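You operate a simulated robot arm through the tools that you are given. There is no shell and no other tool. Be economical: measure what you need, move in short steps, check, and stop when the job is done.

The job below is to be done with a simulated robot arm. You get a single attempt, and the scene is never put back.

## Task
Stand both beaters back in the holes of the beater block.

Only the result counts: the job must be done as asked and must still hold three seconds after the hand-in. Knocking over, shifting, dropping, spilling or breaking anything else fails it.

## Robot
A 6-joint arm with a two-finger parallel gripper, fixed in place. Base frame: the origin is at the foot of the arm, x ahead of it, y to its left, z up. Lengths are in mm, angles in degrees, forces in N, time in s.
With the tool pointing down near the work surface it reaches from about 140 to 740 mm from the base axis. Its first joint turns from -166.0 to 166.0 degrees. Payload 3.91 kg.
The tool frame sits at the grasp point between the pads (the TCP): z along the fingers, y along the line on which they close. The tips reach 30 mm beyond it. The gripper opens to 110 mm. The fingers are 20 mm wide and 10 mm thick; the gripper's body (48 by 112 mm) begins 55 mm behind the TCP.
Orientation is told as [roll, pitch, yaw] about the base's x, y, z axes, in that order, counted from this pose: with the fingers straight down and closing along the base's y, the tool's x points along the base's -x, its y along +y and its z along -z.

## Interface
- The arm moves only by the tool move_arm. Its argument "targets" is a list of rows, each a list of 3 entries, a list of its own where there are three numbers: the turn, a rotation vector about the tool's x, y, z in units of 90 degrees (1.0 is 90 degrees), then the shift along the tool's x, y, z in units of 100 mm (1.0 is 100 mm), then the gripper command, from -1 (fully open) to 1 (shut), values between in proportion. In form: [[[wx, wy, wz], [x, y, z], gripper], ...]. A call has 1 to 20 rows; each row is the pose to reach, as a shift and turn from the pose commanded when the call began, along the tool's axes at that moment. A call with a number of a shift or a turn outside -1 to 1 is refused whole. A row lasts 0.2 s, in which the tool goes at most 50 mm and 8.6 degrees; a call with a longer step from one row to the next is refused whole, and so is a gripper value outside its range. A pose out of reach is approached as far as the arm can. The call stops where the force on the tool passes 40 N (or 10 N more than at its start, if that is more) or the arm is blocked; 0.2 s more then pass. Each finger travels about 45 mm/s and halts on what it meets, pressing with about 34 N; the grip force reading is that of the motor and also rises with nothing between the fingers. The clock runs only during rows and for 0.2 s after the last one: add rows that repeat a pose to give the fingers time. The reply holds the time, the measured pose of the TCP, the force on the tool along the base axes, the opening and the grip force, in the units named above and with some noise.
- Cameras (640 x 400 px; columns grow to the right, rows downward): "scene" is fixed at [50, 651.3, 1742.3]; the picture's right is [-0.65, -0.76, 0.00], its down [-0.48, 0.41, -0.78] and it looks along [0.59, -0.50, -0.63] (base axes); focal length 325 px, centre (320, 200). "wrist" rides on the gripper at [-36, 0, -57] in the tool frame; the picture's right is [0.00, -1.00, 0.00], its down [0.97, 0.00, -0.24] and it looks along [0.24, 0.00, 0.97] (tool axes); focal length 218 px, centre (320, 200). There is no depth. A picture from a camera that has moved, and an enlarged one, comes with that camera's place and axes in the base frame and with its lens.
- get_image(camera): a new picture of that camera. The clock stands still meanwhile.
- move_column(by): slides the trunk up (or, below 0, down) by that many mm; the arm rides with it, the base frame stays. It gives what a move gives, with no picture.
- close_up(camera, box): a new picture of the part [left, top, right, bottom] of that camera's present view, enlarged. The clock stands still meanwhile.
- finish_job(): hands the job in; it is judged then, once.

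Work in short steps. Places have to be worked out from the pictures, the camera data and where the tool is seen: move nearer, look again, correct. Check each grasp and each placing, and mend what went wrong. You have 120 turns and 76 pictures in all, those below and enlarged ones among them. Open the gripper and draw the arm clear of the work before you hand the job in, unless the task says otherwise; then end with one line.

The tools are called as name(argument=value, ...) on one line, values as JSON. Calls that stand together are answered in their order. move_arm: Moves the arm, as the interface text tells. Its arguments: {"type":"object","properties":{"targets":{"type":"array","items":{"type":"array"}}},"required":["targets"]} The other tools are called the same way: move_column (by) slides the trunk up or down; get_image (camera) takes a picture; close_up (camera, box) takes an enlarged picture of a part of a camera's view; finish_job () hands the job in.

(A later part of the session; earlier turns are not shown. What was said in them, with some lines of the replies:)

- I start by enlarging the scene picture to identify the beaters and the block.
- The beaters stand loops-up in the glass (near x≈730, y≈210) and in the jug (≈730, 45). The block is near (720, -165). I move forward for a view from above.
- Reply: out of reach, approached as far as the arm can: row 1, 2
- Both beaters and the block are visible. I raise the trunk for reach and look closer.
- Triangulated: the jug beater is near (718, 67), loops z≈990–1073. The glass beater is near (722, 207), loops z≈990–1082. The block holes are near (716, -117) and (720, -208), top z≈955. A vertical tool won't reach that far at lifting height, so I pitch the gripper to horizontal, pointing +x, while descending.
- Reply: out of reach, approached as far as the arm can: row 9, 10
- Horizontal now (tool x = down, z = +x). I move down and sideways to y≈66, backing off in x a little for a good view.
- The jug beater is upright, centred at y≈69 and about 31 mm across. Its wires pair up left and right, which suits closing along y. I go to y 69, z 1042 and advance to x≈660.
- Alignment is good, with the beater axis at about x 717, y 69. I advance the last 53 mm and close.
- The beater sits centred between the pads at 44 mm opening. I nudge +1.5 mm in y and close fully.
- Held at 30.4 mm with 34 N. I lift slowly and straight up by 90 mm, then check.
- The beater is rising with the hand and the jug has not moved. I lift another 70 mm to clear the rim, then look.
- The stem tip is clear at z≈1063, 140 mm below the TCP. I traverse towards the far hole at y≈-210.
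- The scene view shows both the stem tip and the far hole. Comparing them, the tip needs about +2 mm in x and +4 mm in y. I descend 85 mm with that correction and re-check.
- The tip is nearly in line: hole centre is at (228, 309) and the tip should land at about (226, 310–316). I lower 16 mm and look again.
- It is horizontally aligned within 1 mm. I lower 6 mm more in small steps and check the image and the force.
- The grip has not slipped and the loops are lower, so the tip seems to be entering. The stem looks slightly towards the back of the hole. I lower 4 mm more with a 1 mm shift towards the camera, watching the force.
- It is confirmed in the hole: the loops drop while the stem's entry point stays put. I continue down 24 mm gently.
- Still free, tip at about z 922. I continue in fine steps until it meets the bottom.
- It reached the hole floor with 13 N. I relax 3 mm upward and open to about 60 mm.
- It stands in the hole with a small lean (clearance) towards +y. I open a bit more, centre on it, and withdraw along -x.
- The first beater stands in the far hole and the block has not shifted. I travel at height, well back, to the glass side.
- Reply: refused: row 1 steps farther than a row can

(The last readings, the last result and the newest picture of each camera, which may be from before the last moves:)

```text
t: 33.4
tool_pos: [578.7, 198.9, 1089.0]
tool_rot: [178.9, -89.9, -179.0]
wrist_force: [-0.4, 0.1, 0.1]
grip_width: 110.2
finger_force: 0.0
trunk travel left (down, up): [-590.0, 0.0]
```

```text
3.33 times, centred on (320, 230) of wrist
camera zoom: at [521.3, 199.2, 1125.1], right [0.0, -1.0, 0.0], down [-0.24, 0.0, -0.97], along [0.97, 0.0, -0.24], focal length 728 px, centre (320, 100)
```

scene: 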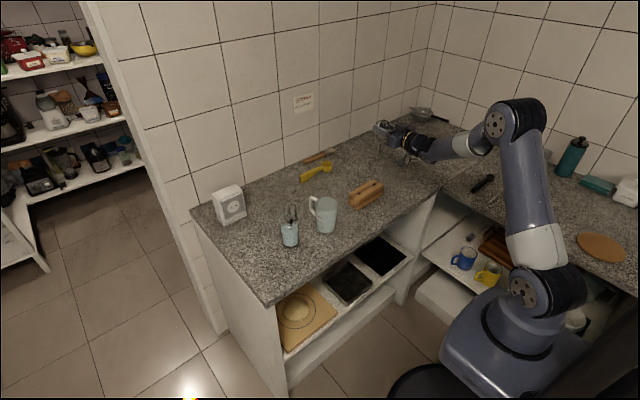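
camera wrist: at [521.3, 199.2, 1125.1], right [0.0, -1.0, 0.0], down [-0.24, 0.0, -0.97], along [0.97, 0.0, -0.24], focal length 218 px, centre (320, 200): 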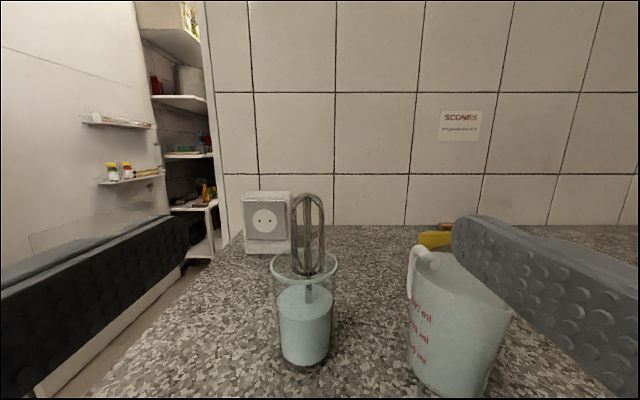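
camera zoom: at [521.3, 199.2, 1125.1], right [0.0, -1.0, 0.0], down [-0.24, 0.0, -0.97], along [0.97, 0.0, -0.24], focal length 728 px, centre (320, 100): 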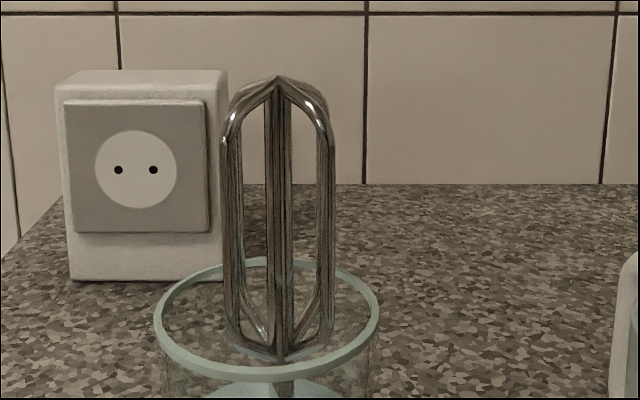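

The glass beater is upright, its axis at about y 211, with matching wire orientation and the rim at z≈1008. I go to y 211, z 1050 and advance to x≈665.

move_arm(targets=[[[0, 0, 0], [0.2, 0.12, 0], -1], [[0, 0, 0], [0.39, 0.12, 0.2], -1], [[0, 0, 0], [0.39, 0.12, 0.55], -1], [[0, 0, 0], [0.39, 0.12, 0.86], -1], [[0, 0, 0], [0.39, 0.12, 0.86], -1]])

get_image(camera="wrist")

close_up(camera="scene", box=[260, 170, 372, 260])

```text
t: 34.6
tool_pos: [663.9, 214.0, 1049.0]
tool_rot: [-178.8, -89.8, 178.8]
wrist_force: [0.1, -0.5, -0.1]
grip_width: 110.0
finger_force: 0.1
trunk travel left (down, up): [-590.0, 0.0]
```

```text
35 pictures are left
camera wrist: at [607.8, 213.3, 1086.5], right [0.0, -1.0, 0.0], down [-0.24, 0.0, -0.97], along [0.97, 0.0, -0.24], focal length 218 px, centre (320, 200)
```

wrist: 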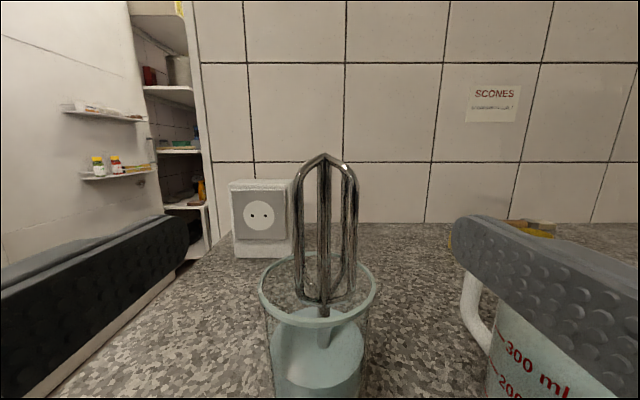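

```text
4.44 times, centred on (316, 215) of scene
camera zoom: at [50.0, 651.3, 1742.3], right [-0.65, -0.76, 0.0], down [-0.48, 0.41, -0.78], along [0.59, -0.5, -0.63], focal length 1444 px, centre (338, 133)
```

zoom: 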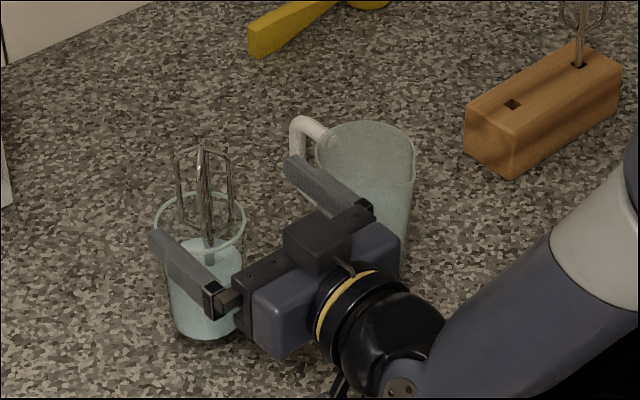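

The beater axis is about 3 mm to -y of the hand and about 57 mm ahead. I correct, advance and half close.

move_arm(targets=[[[0, 0, 0], [0, -0.03, 0.2], -1], [[0, 0, 0], [0, -0.03, 0.4], -1], [[0, 0, 0], [0, -0.03, 0.57], -1], [[0, 0, 0], [0, -0.03, 0.57], -0.4], [[0, 0, 0], [0, -0.03, 0.57], 0], [[0, 0, 0], [0, -0.03, 0.57], 0.2], [[0, 0, 0], [0, -0.03, 0.57], 0.2], [[0, 0, 0], [0, -0.03, 0.57], 0.2]])

get_image(camera="wrist")

```text
t: 36.4
tool_pos: [720.0, 211.8, 1048.6]
tool_rot: [179.3, -89.8, -179.4]
wrist_force: [-0.1, -1.2, 0.3]
grip_width: 44.0
finger_force: 0.2
trunk travel left (down, up): [-590.0, 0.0]
```

```text
33 pictures are left
camera wrist: at [664.2, 210.8, 1085.6], right [0.0, -1.0, 0.0], down [-0.24, 0.0, -0.97], along [0.97, 0.0, -0.24], focal length 218 px, centre (320, 200)
```

wrist: 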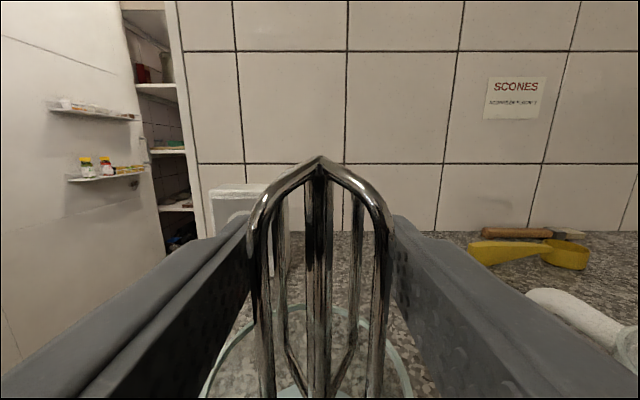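

Centred. I close.

move_arm(targets=[[[0, 0, 0], [0, 0, 0], 0.35], [[0, 0, 0], [0, 0, 0], 0.5], [[0, 0, 0], [0, 0, 0], 1], [[0, 0, 0], [0, 0, 0], 1], [[0, 0, 0], [0, 0, 0], 1]])

close_up(camera="scene", box=[260, 170, 372, 260])

```text
t: 37.6
tool_pos: [720.3, 210.4, 1048.6]
tool_rot: [179.2, -89.9, -179.1]
wrist_force: [0.8, 0.1, 0.2]
grip_width: 30.3
finger_force: 34.2
trunk travel left (down, up): [-590.0, 0.0]
```

```text
4.44 times, centred on (316, 215) of scene
camera zoom: at [50.0, 651.3, 1742.3], right [-0.65, -0.76, 0.0], down [-0.48, 0.41, -0.78], along [0.59, -0.5, -0.63], focal length 1444 px, centre (338, 133)
```

zoom: 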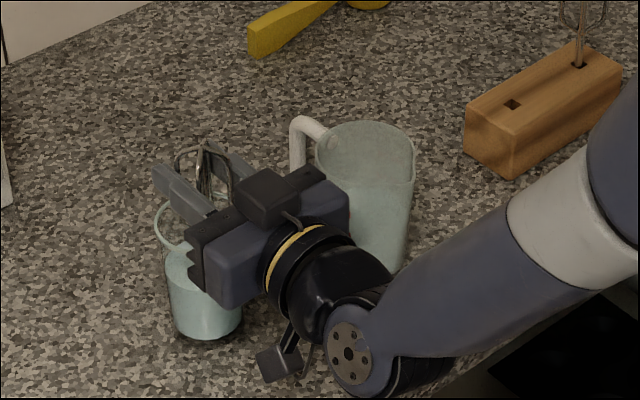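

Firm grip, and the glass is undisturbed. I lift straight up slowly, 155 mm in two calls.

move_arm(targets=[[[0, 0, 0], [-0.05, 0, 0], 1], [[0, 0, 0], [-0.15, 0, 0], 1], [[0, 0, 0], [-0.3, 0, 0], 1], [[0, 0, 0], [-0.45, 0, 0], 1], [[0, 0, 0], [-0.6, 0, 0], 1], [[0, 0, 0], [-0.75, 0, 0], 1], [[0, 0, 0], [-0.9, 0, 0], 1]])

move_arm(targets=[[[0, 0, 0], [-0.2, 0, 0], 1], [[0, 0, 0], [-0.4, 0, 0], 1], [[0, 0, 0], [-0.65, 0, 0], 1]])

close_up(camera="scene", box=[244, 150, 372, 260])

```text
t: 39.2
tool_pos: [720.2, 211.8, 1137.2]
tool_rot: [-171.2, -89.9, 171.2]
wrist_force: [0.8, -0.7, -0.4]
grip_width: 30.2
finger_force: 34.1
trunk travel left (down, up): [-590.0, 0.0]
```

```text
t: 40.0
tool_pos: [718.9, 210.4, 1202.7]
tool_rot: [-175.3, -89.8, 175.3]
wrist_force: [0.2, 0.1, -0.5]
grip_width: 30.4
finger_force: 34.7
trunk travel left (down, up): [-590.0, 0.0]
```

```text
3.64 times, centred on (308, 205) of scene
camera zoom: at [50.0, 651.3, 1742.3], right [-0.65, -0.76, 0.0], down [-0.48, 0.41, -0.78], along [0.59, -0.5, -0.63], focal length 1181 px, centre (364, 182)
```

zoom: 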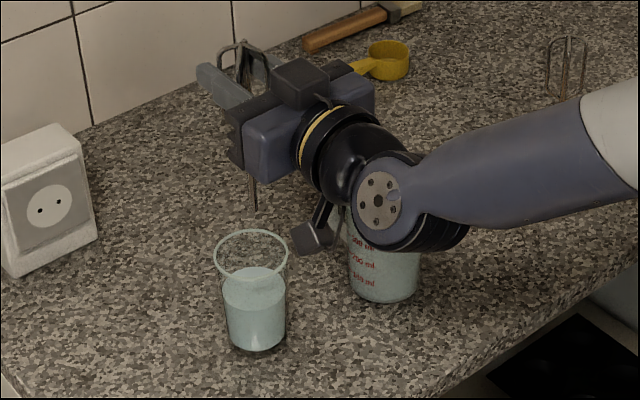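

The beater is clear, tip at about z 1067, and the glass and jug are untouched. I traverse to the near hole at about (715, -116).

move_arm(targets=[[[0, 0, 0], [0, -0.3, 0], 1], [[0, 0, 0], [0, -0.6, 0], 1], [[0, 0, 0], [0, -0.95, 0], 1]])

move_arm(targets=[[[0, 0, 0], [0, -0.3, 0], 1], [[0, 0, 0], [0, -0.6, 0], 1], [[0, 0, 0], [0, -0.95, 0], 1]])

move_arm(targets=[[[0, 0, 0], [0, -0.3, 0], 1], [[0, 0, 0], [0, -0.6, 0], 1], [[0, 0, 0], [0, -0.95, 0], 1]])

move_arm(targets=[[[0, 0, 0], [0, -0.2, -0.02], 1], [[0, 0, 0], [0.2, -0.42, -0.04], 1], [[0, 0, 0], [0.5, -0.42, -0.04], 1], [[0, 0, 0], [0.8, -0.42, -0.04], 1], [[0, 0, 0], [0.8, -0.42, -0.04], 1]])

close_up(camera="scene", box=[328, 160, 392, 200])

```text
t: 40.8
tool_pos: [719.4, 115.0, 1203.4]
tool_rot: [-170.3, -89.8, 170.3]
wrist_force: [0.7, 0.3, -0.6]
grip_width: 30.3
finger_force: 33.9
trunk travel left (down, up): [-590.0, 0.0]
```

```text
t: 41.6
tool_pos: [719.8, 18.7, 1203.9]
tool_rot: [-178.3, -89.8, 178.3]
wrist_force: [0.2, -0.3, -0.6]
grip_width: 29.9
finger_force: 34.1
trunk travel left (down, up): [-590.0, 0.0]
```

```text
t: 42.4
tool_pos: [718.5, -76.7, 1202.4]
tool_rot: [170.3, -89.8, -170.3]
wrist_force: [-0.7, -0.2, -0.9]
grip_width: 30.1
finger_force: 34.3
trunk travel left (down, up): [-590.0, 0.0]
```

```text
t: 43.6
tool_pos: [713.1, -116.1, 1126.5]
tool_rot: [179.7, -89.8, -179.5]
wrist_force: [0.0, -0.1, -1.5]
grip_width: 30.1
finger_force: 34.2
trunk travel left (down, up): [-590.0, 0.0]
```

```text
10.00 times, centred on (360, 180) of scene
camera zoom: at [50.0, 651.3, 1742.3], right [-0.65, -0.76, 0.0], down [-0.48, 0.41, -0.78], along [0.59, -0.5, -0.63], focal length 3249 px, centre (-80, 400)
```

zoom: 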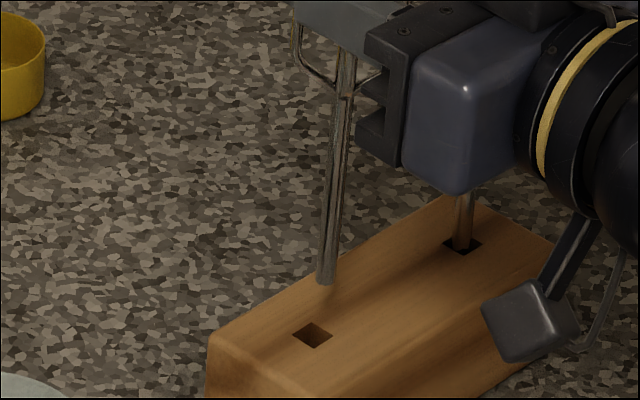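

Relative to the hole, and using the first insertion as calibration, the tip needs about +5 mm in x and +1 mm in y. I correct and lower 14 mm.

move_arm(targets=[[[0, 0, 0], [0, 0.01, 0.05], 1], [[0, 0, 0], [0.07, 0.01, 0.05], 1], [[0, 0, 0], [0.14, 0.01, 0.05], 1], [[0, 0, 0], [0.14, 0.01, 0.05], 1]])

close_up(camera="scene", box=[340, 172, 380, 197])

```text
t: 44.6
tool_pos: [720.6, -115.7, 1110.8]
tool_rot: [176.6, -89.9, -176.6]
wrist_force: [-0.1, 0.1, -1.7]
grip_width: 30.2
finger_force: 33.6
trunk travel left (down, up): [-590.0, 0.0]
```

```text
16.00 times, centred on (360, 184) of scene
camera zoom: at [50.0, 651.3, 1742.3], right [-0.65, -0.76, 0.0], down [-0.48, 0.41, -0.78], along [0.59, -0.5, -0.63], focal length 5198 px, centre (-320, 448)
```

zoom: 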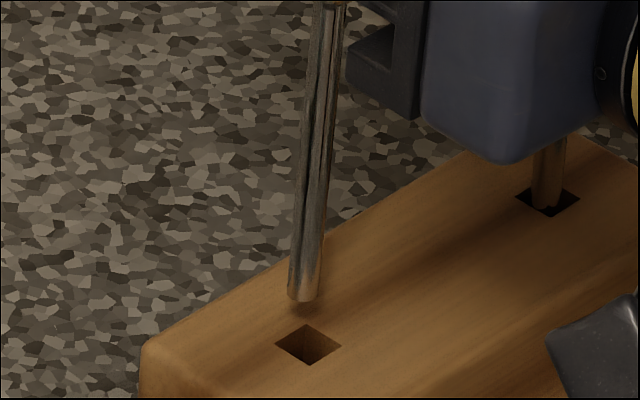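

The depth matches, but the tip is about 2.4 mm too far image-left. I shift (-1.6, -1.8) mm and lower 8 mm.

move_arm(targets=[[[0, 0, 0], [0, -0.018, -0.016], 1], [[0, 0, 0], [0.04, -0.018, -0.016], 1], [[0, 0, 0], [0.08, -0.018, -0.016], 1], [[0, 0, 0], [0.08, -0.018, -0.016], 1]])

close_up(camera="scene", box=[340, 172, 380, 197])

```text
t: 45.6
tool_pos: [720.6, -116.3, 1103.1]
tool_rot: [177.0, -89.9, -177.0]
wrist_force: [0.3, -0.5, -0.2]
grip_width: 30.1
finger_force: 34.0
trunk travel left (down, up): [-590.0, 0.0]
```

```text
16.00 times, centred on (360, 184) of scene
camera zoom: at [50.0, 651.3, 1742.3], right [-0.65, -0.76, 0.0], down [-0.48, 0.41, -0.78], along [0.59, -0.5, -0.63], focal length 5198 px, centre (-320, 448)
```

zoom: 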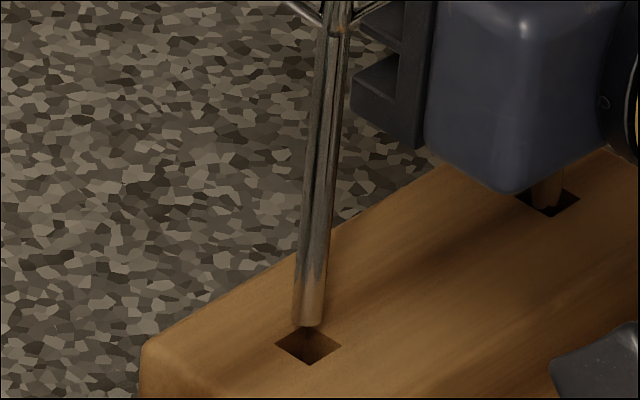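

Nearly aligned. I nudge 0.6 mm and lower 8 mm gently.

move_arm(targets=[[[0, 0, 0], [0, -0.005, -0.004], 1], [[0, 0, 0], [0.03, -0.005, -0.004], 1], [[0, 0, 0], [0.06, -0.005, -0.004], 1], [[0, 0, 0], [0.08, -0.005, -0.004], 1], [[0, 0, 0], [0.08, -0.005, -0.004], 1]])

close_up(camera="scene", box=[340, 172, 380, 197])

```text
t: 46.8
tool_pos: [718.7, -118.0, 1094.3]
tool_rot: [178.6, -89.8, -178.6]
wrist_force: [-0.3, 0.2, -1.1]
grip_width: 30.1
finger_force: 33.4
trunk travel left (down, up): [-590.0, 0.0]
```

```text
16.00 times, centred on (360, 184) of scene
camera zoom: at [50.0, 651.3, 1742.3], right [-0.65, -0.76, 0.0], down [-0.48, 0.41, -0.78], along [0.59, -0.5, -0.63], focal length 5198 px, centre (-320, 448)
```

zoom: 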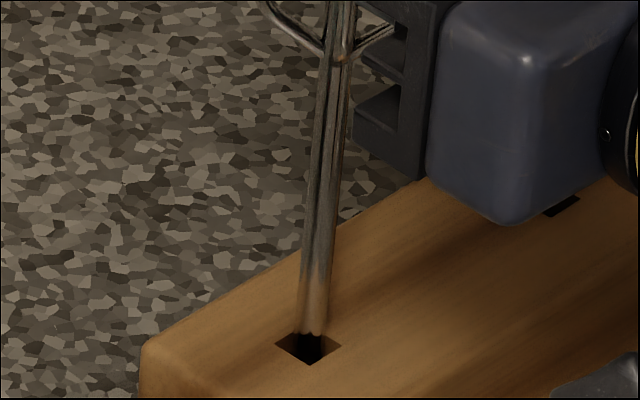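

It looks like the first insertion did at this height. I continue with 5 mm, nudging back 0.4 mm.

move_arm(targets=[[[0, 0, 0], [0.02, 0.004, 0.002], 1], [[0, 0, 0], [0.04, 0.004, 0.002], 1], [[0, 0, 0], [0.06, 0.004, 0.002], 1], [[0, 0, 0], [0.06, 0.004, 0.002], 1]])

close_up(camera="scene", box=[340, 172, 380, 197])

```text
t: 47.8
tool_pos: [719.9, -119.1, 1087.6]
tool_rot: [178.7, -89.8, -178.7]
wrist_force: [-0.6, 0.1, 0.7]
grip_width: 30.0
finger_force: 33.6
trunk travel left (down, up): [-590.0, 0.0]
```

```text
16.00 times, centred on (360, 184) of scene
camera zoom: at [50.0, 651.3, 1742.3], right [-0.65, -0.76, 0.0], down [-0.48, 0.41, -0.78], along [0.59, -0.5, -0.63], focal length 5198 px, centre (-320, 448)
```

zoom: 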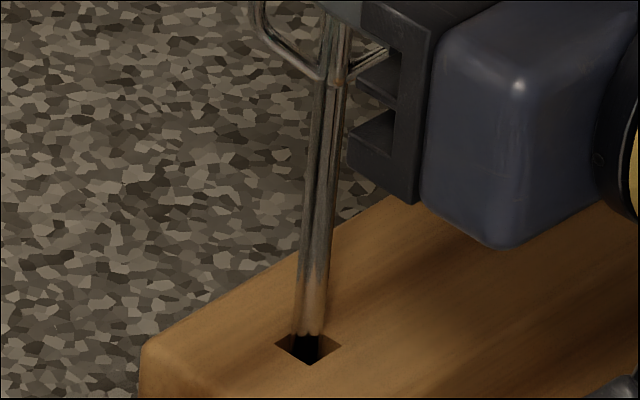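

It is in the hole with no force. I continue down to about z 1053 in 4 mm steps, then finely.

move_arm(targets=[[[0, 0, 0], [0.04, 0, 0], 1], [[0, 0, 0], [0.08, 0, 0], 1], [[0, 0, 0], [0.12, 0, 0], 1], [[0, 0, 0], [0.16, 0, 0], 1], [[0, 0, 0], [0.2, 0, 0], 1], [[0, 0, 0], [0.24, 0, 0], 1], [[0, 0, 0], [0.28, 0, 0], 1], [[0, 0, 0], [0.32, 0, 0], 1], [[0, 0, 0], [0.34, 0, 0], 1]])

move_arm(targets=[[[0, 0, 0], [0.01, 0, 0], 1], [[0, 0, 0], [0.02, 0, 0], 1], [[0, 0, 0], [0.03, 0, 0], 1], [[0, 0, 0], [0.03, 0, 0], 1]])

close_up(camera="scene", box=[328, 150, 400, 200])

```text
t: 49.8
tool_pos: [719.8, -117.5, 1054.1]
tool_rot: [176.4, -89.7, -176.4]
wrist_force: [0.0, -0.2, -0.4]
grip_width: 30.1
finger_force: 34.1
trunk travel left (down, up): [-590.0, 0.0]
```

```text
t: 50.8
tool_pos: [720.0, -115.7, 1050.9]
tool_rot: [177.1, -89.7, -177.0]
wrist_force: [-0.1, 0.2, -0.8]
grip_width: 30.0
finger_force: 33.9
trunk travel left (down, up): [-590.0, 0.0]
```

```text
8.00 times, centred on (364, 175) of scene
camera zoom: at [50.0, 651.3, 1742.3], right [-0.65, -0.76, 0.0], down [-0.48, 0.41, -0.78], along [0.59, -0.5, -0.63], focal length 2599 px, centre (-32, 400)
```

zoom: 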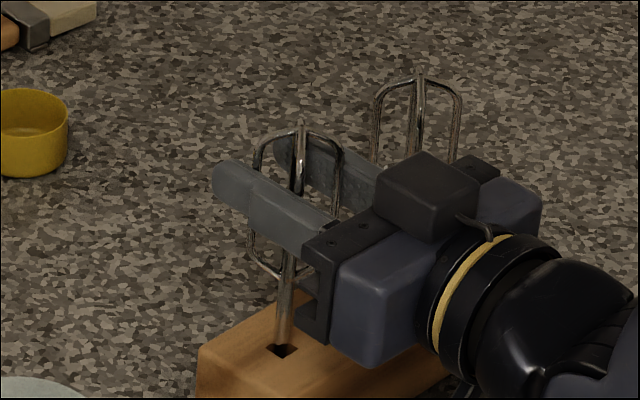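

Almost seated. I take the last few mm finely until contact.

move_arm(targets=[[[0, 0, 0], [0.01, 0, 0], 1], [[0, 0, 0], [0.02, 0, 0], 1], [[0, 0, 0], [0.03, 0, 0], 1], [[0, 0, 0], [0.04, 0, 0], 1], [[0, 0, 0], [0.04, 0, 0], 1]])

```text
t: 52.0
tool_pos: [719.3, -115.4, 1047.1]
tool_rot: [-178.4, -89.6, 178.6]
wrist_force: [0.1, 1.1, 6.5]
grip_width: 30.3
finger_force: 33.7
trunk travel left (down, up): [-590.0, 0.0]
```

It touches the floor with 6.5 N. I relax 1 mm and open to about 60 mm.

move_arm(targets=[[[0, 0, 0], [-0.01, 0, 0], 1], [[0, 0, 0], [-0.01, 0, 0], 0.3], [[0, 0, 0], [-0.01, 0, 0], 0], [[0, 0, 0], [-0.01, 0, 0], -0.1], [[0, 0, 0], [-0.01, 0, 0], -0.1], [[0, 0, 0], [-0.01, 0, 0], -0.1]])

get_image(camera="wrist")

close_up(camera="scene", box=[328, 150, 400, 200])

```text
t: 53.4
tool_pos: [720.7, -116.2, 1048.9]
tool_rot: [177.3, -89.8, -177.4]
wrist_force: [0.8, 0.2, -0.3]
grip_width: 60.4
finger_force: 0.0
trunk travel left (down, up): [-590.0, 0.0]
```

```text
24 pictures are left
camera wrist: at [663.0, -117.2, 1084.5], right [0.0, -1.0, 0.0], down [-0.24, 0.0, -0.97], along [0.97, 0.0, -0.24], focal length 218 px, centre (320, 200)
```

wrist: 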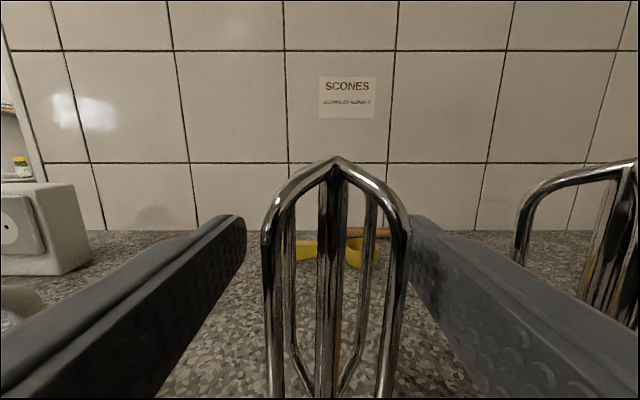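

```text
8.00 times, centred on (364, 175) of scene
camera zoom: at [50.0, 651.3, 1742.3], right [-0.65, -0.76, 0.0], down [-0.48, 0.41, -0.78], along [0.59, -0.5, -0.63], focal length 2599 px, centre (-32, 400)
```

zoom: 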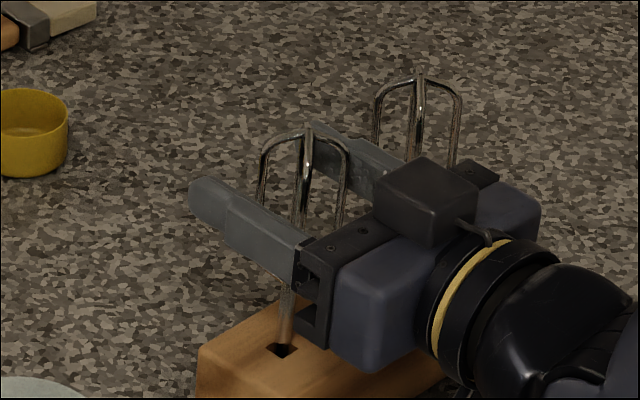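

It stands in the hole with a slight lean towards -y. I centre the open fingers (3 mm to -y) and withdraw along -x.

move_arm(targets=[[[0, 0, 0], [0, -0.03, 0], -0.1], [[0, 0, 0], [0, -0.03, 0], -0.1], [[0, 0, 0], [0, -0.03, -0.2], -0.1], [[0, 0, 0], [0, -0.03, -0.4], -0.1], [[0, 0, 0], [0, -0.03, -0.7], -0.1], [[0, 0, 0], [0, -0.03, -1], -0.1]])

move_arm(targets=[[[0, 0, 0], [-0.2, 0, -0.3], -0.5], [[0, 0, 0], [-0.6, 0, -0.5], -0.7], [[0, 0, 0], [-1, 0, -0.5], -1], [[0, 0, 0], [-1, 0, -0.5], -1]])

get_image(camera="scene")

close_up(camera="scene", box=[264, 145, 408, 255])

get_image(camera="wrist")

```text
t: 54.8
tool_pos: [618.7, -120.3, 1049.8]
tool_rot: [-171.0, -89.8, 170.9]
wrist_force: [0.0, -0.8, -0.1]
grip_width: 60.8
finger_force: 0.0
trunk travel left (down, up): [-590.0, 0.0]
```

```text
t: 55.8
tool_pos: [566.9, -120.5, 1146.8]
tool_rot: [170.1, -89.8, -170.1]
wrist_force: [0.0, -0.4, 0.0]
grip_width: 110.2
finger_force: 0.0
trunk travel left (down, up): [-590.0, 0.0]
```

```text
22 pictures are left
```

scene: 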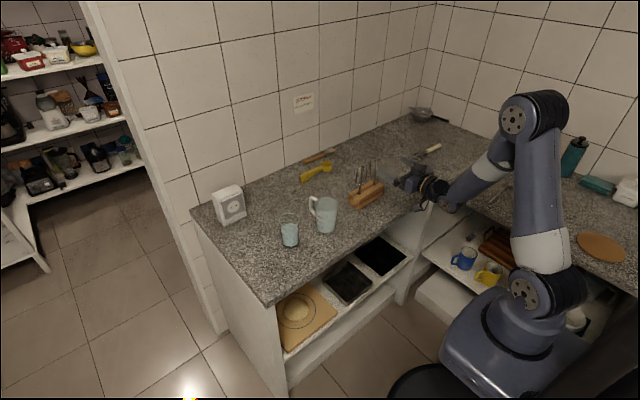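

```text
3.64 times, centred on (336, 200) of scene
camera zoom: at [50.0, 651.3, 1742.3], right [-0.65, -0.76, 0.0], down [-0.48, 0.41, -0.78], along [0.59, -0.5, -0.63], focal length 1181 px, centre (262, 200)
```

zoom: 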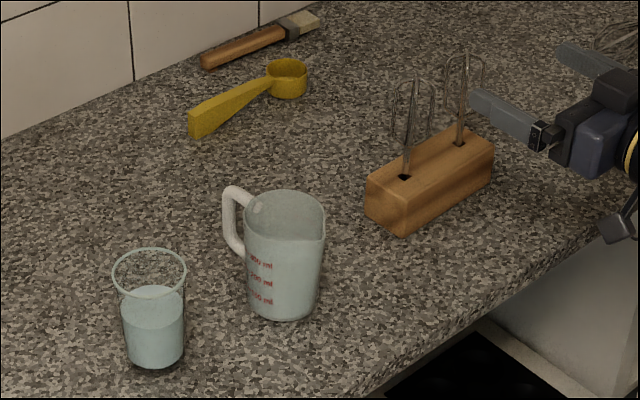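

```text
20 pictures are left
camera wrist: at [511.3, -120.8, 1183.5], right [0.0, -1.0, 0.0], down [-0.24, 0.0, -0.97], along [0.97, 0.0, -0.24], focal length 218 px, centre (320, 200)
```

wrist: 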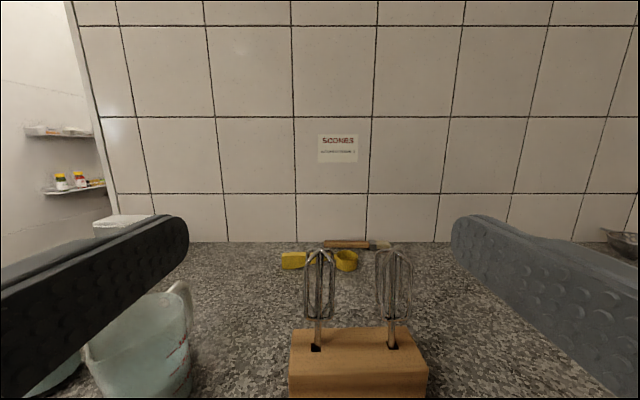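

Both beaters stand in the block, with the jug, glass and block undisturbed. I draw the arm back a little further and hand in.

move_arm(targets=[[[0, 0, 0], [-0.3, 0, -0.3], -1], [[0, 0, 0], [-0.6, 0, -0.6], -1], [[0, 0, 0], [-0.6, 0, -0.6], -1]])

finish_job()

```text
t: 56.6
tool_pos: [509.5, -118.8, 1204.4]
tool_rot: [172.8, -89.8, -172.8]
wrist_force: [0.2, 0.9, 1.1]
grip_width: 110.2
finger_force: 0.0
trunk travel left (down, up): [-590.0, 0.0]
```

```text
The job is handed in.
```

Both beaters stand in the holes of the beater block, each with a slight lean from the hole clearance; the last pictures show nothing else moved, and the arm was drawn clear with the gripper open before the hand-in.
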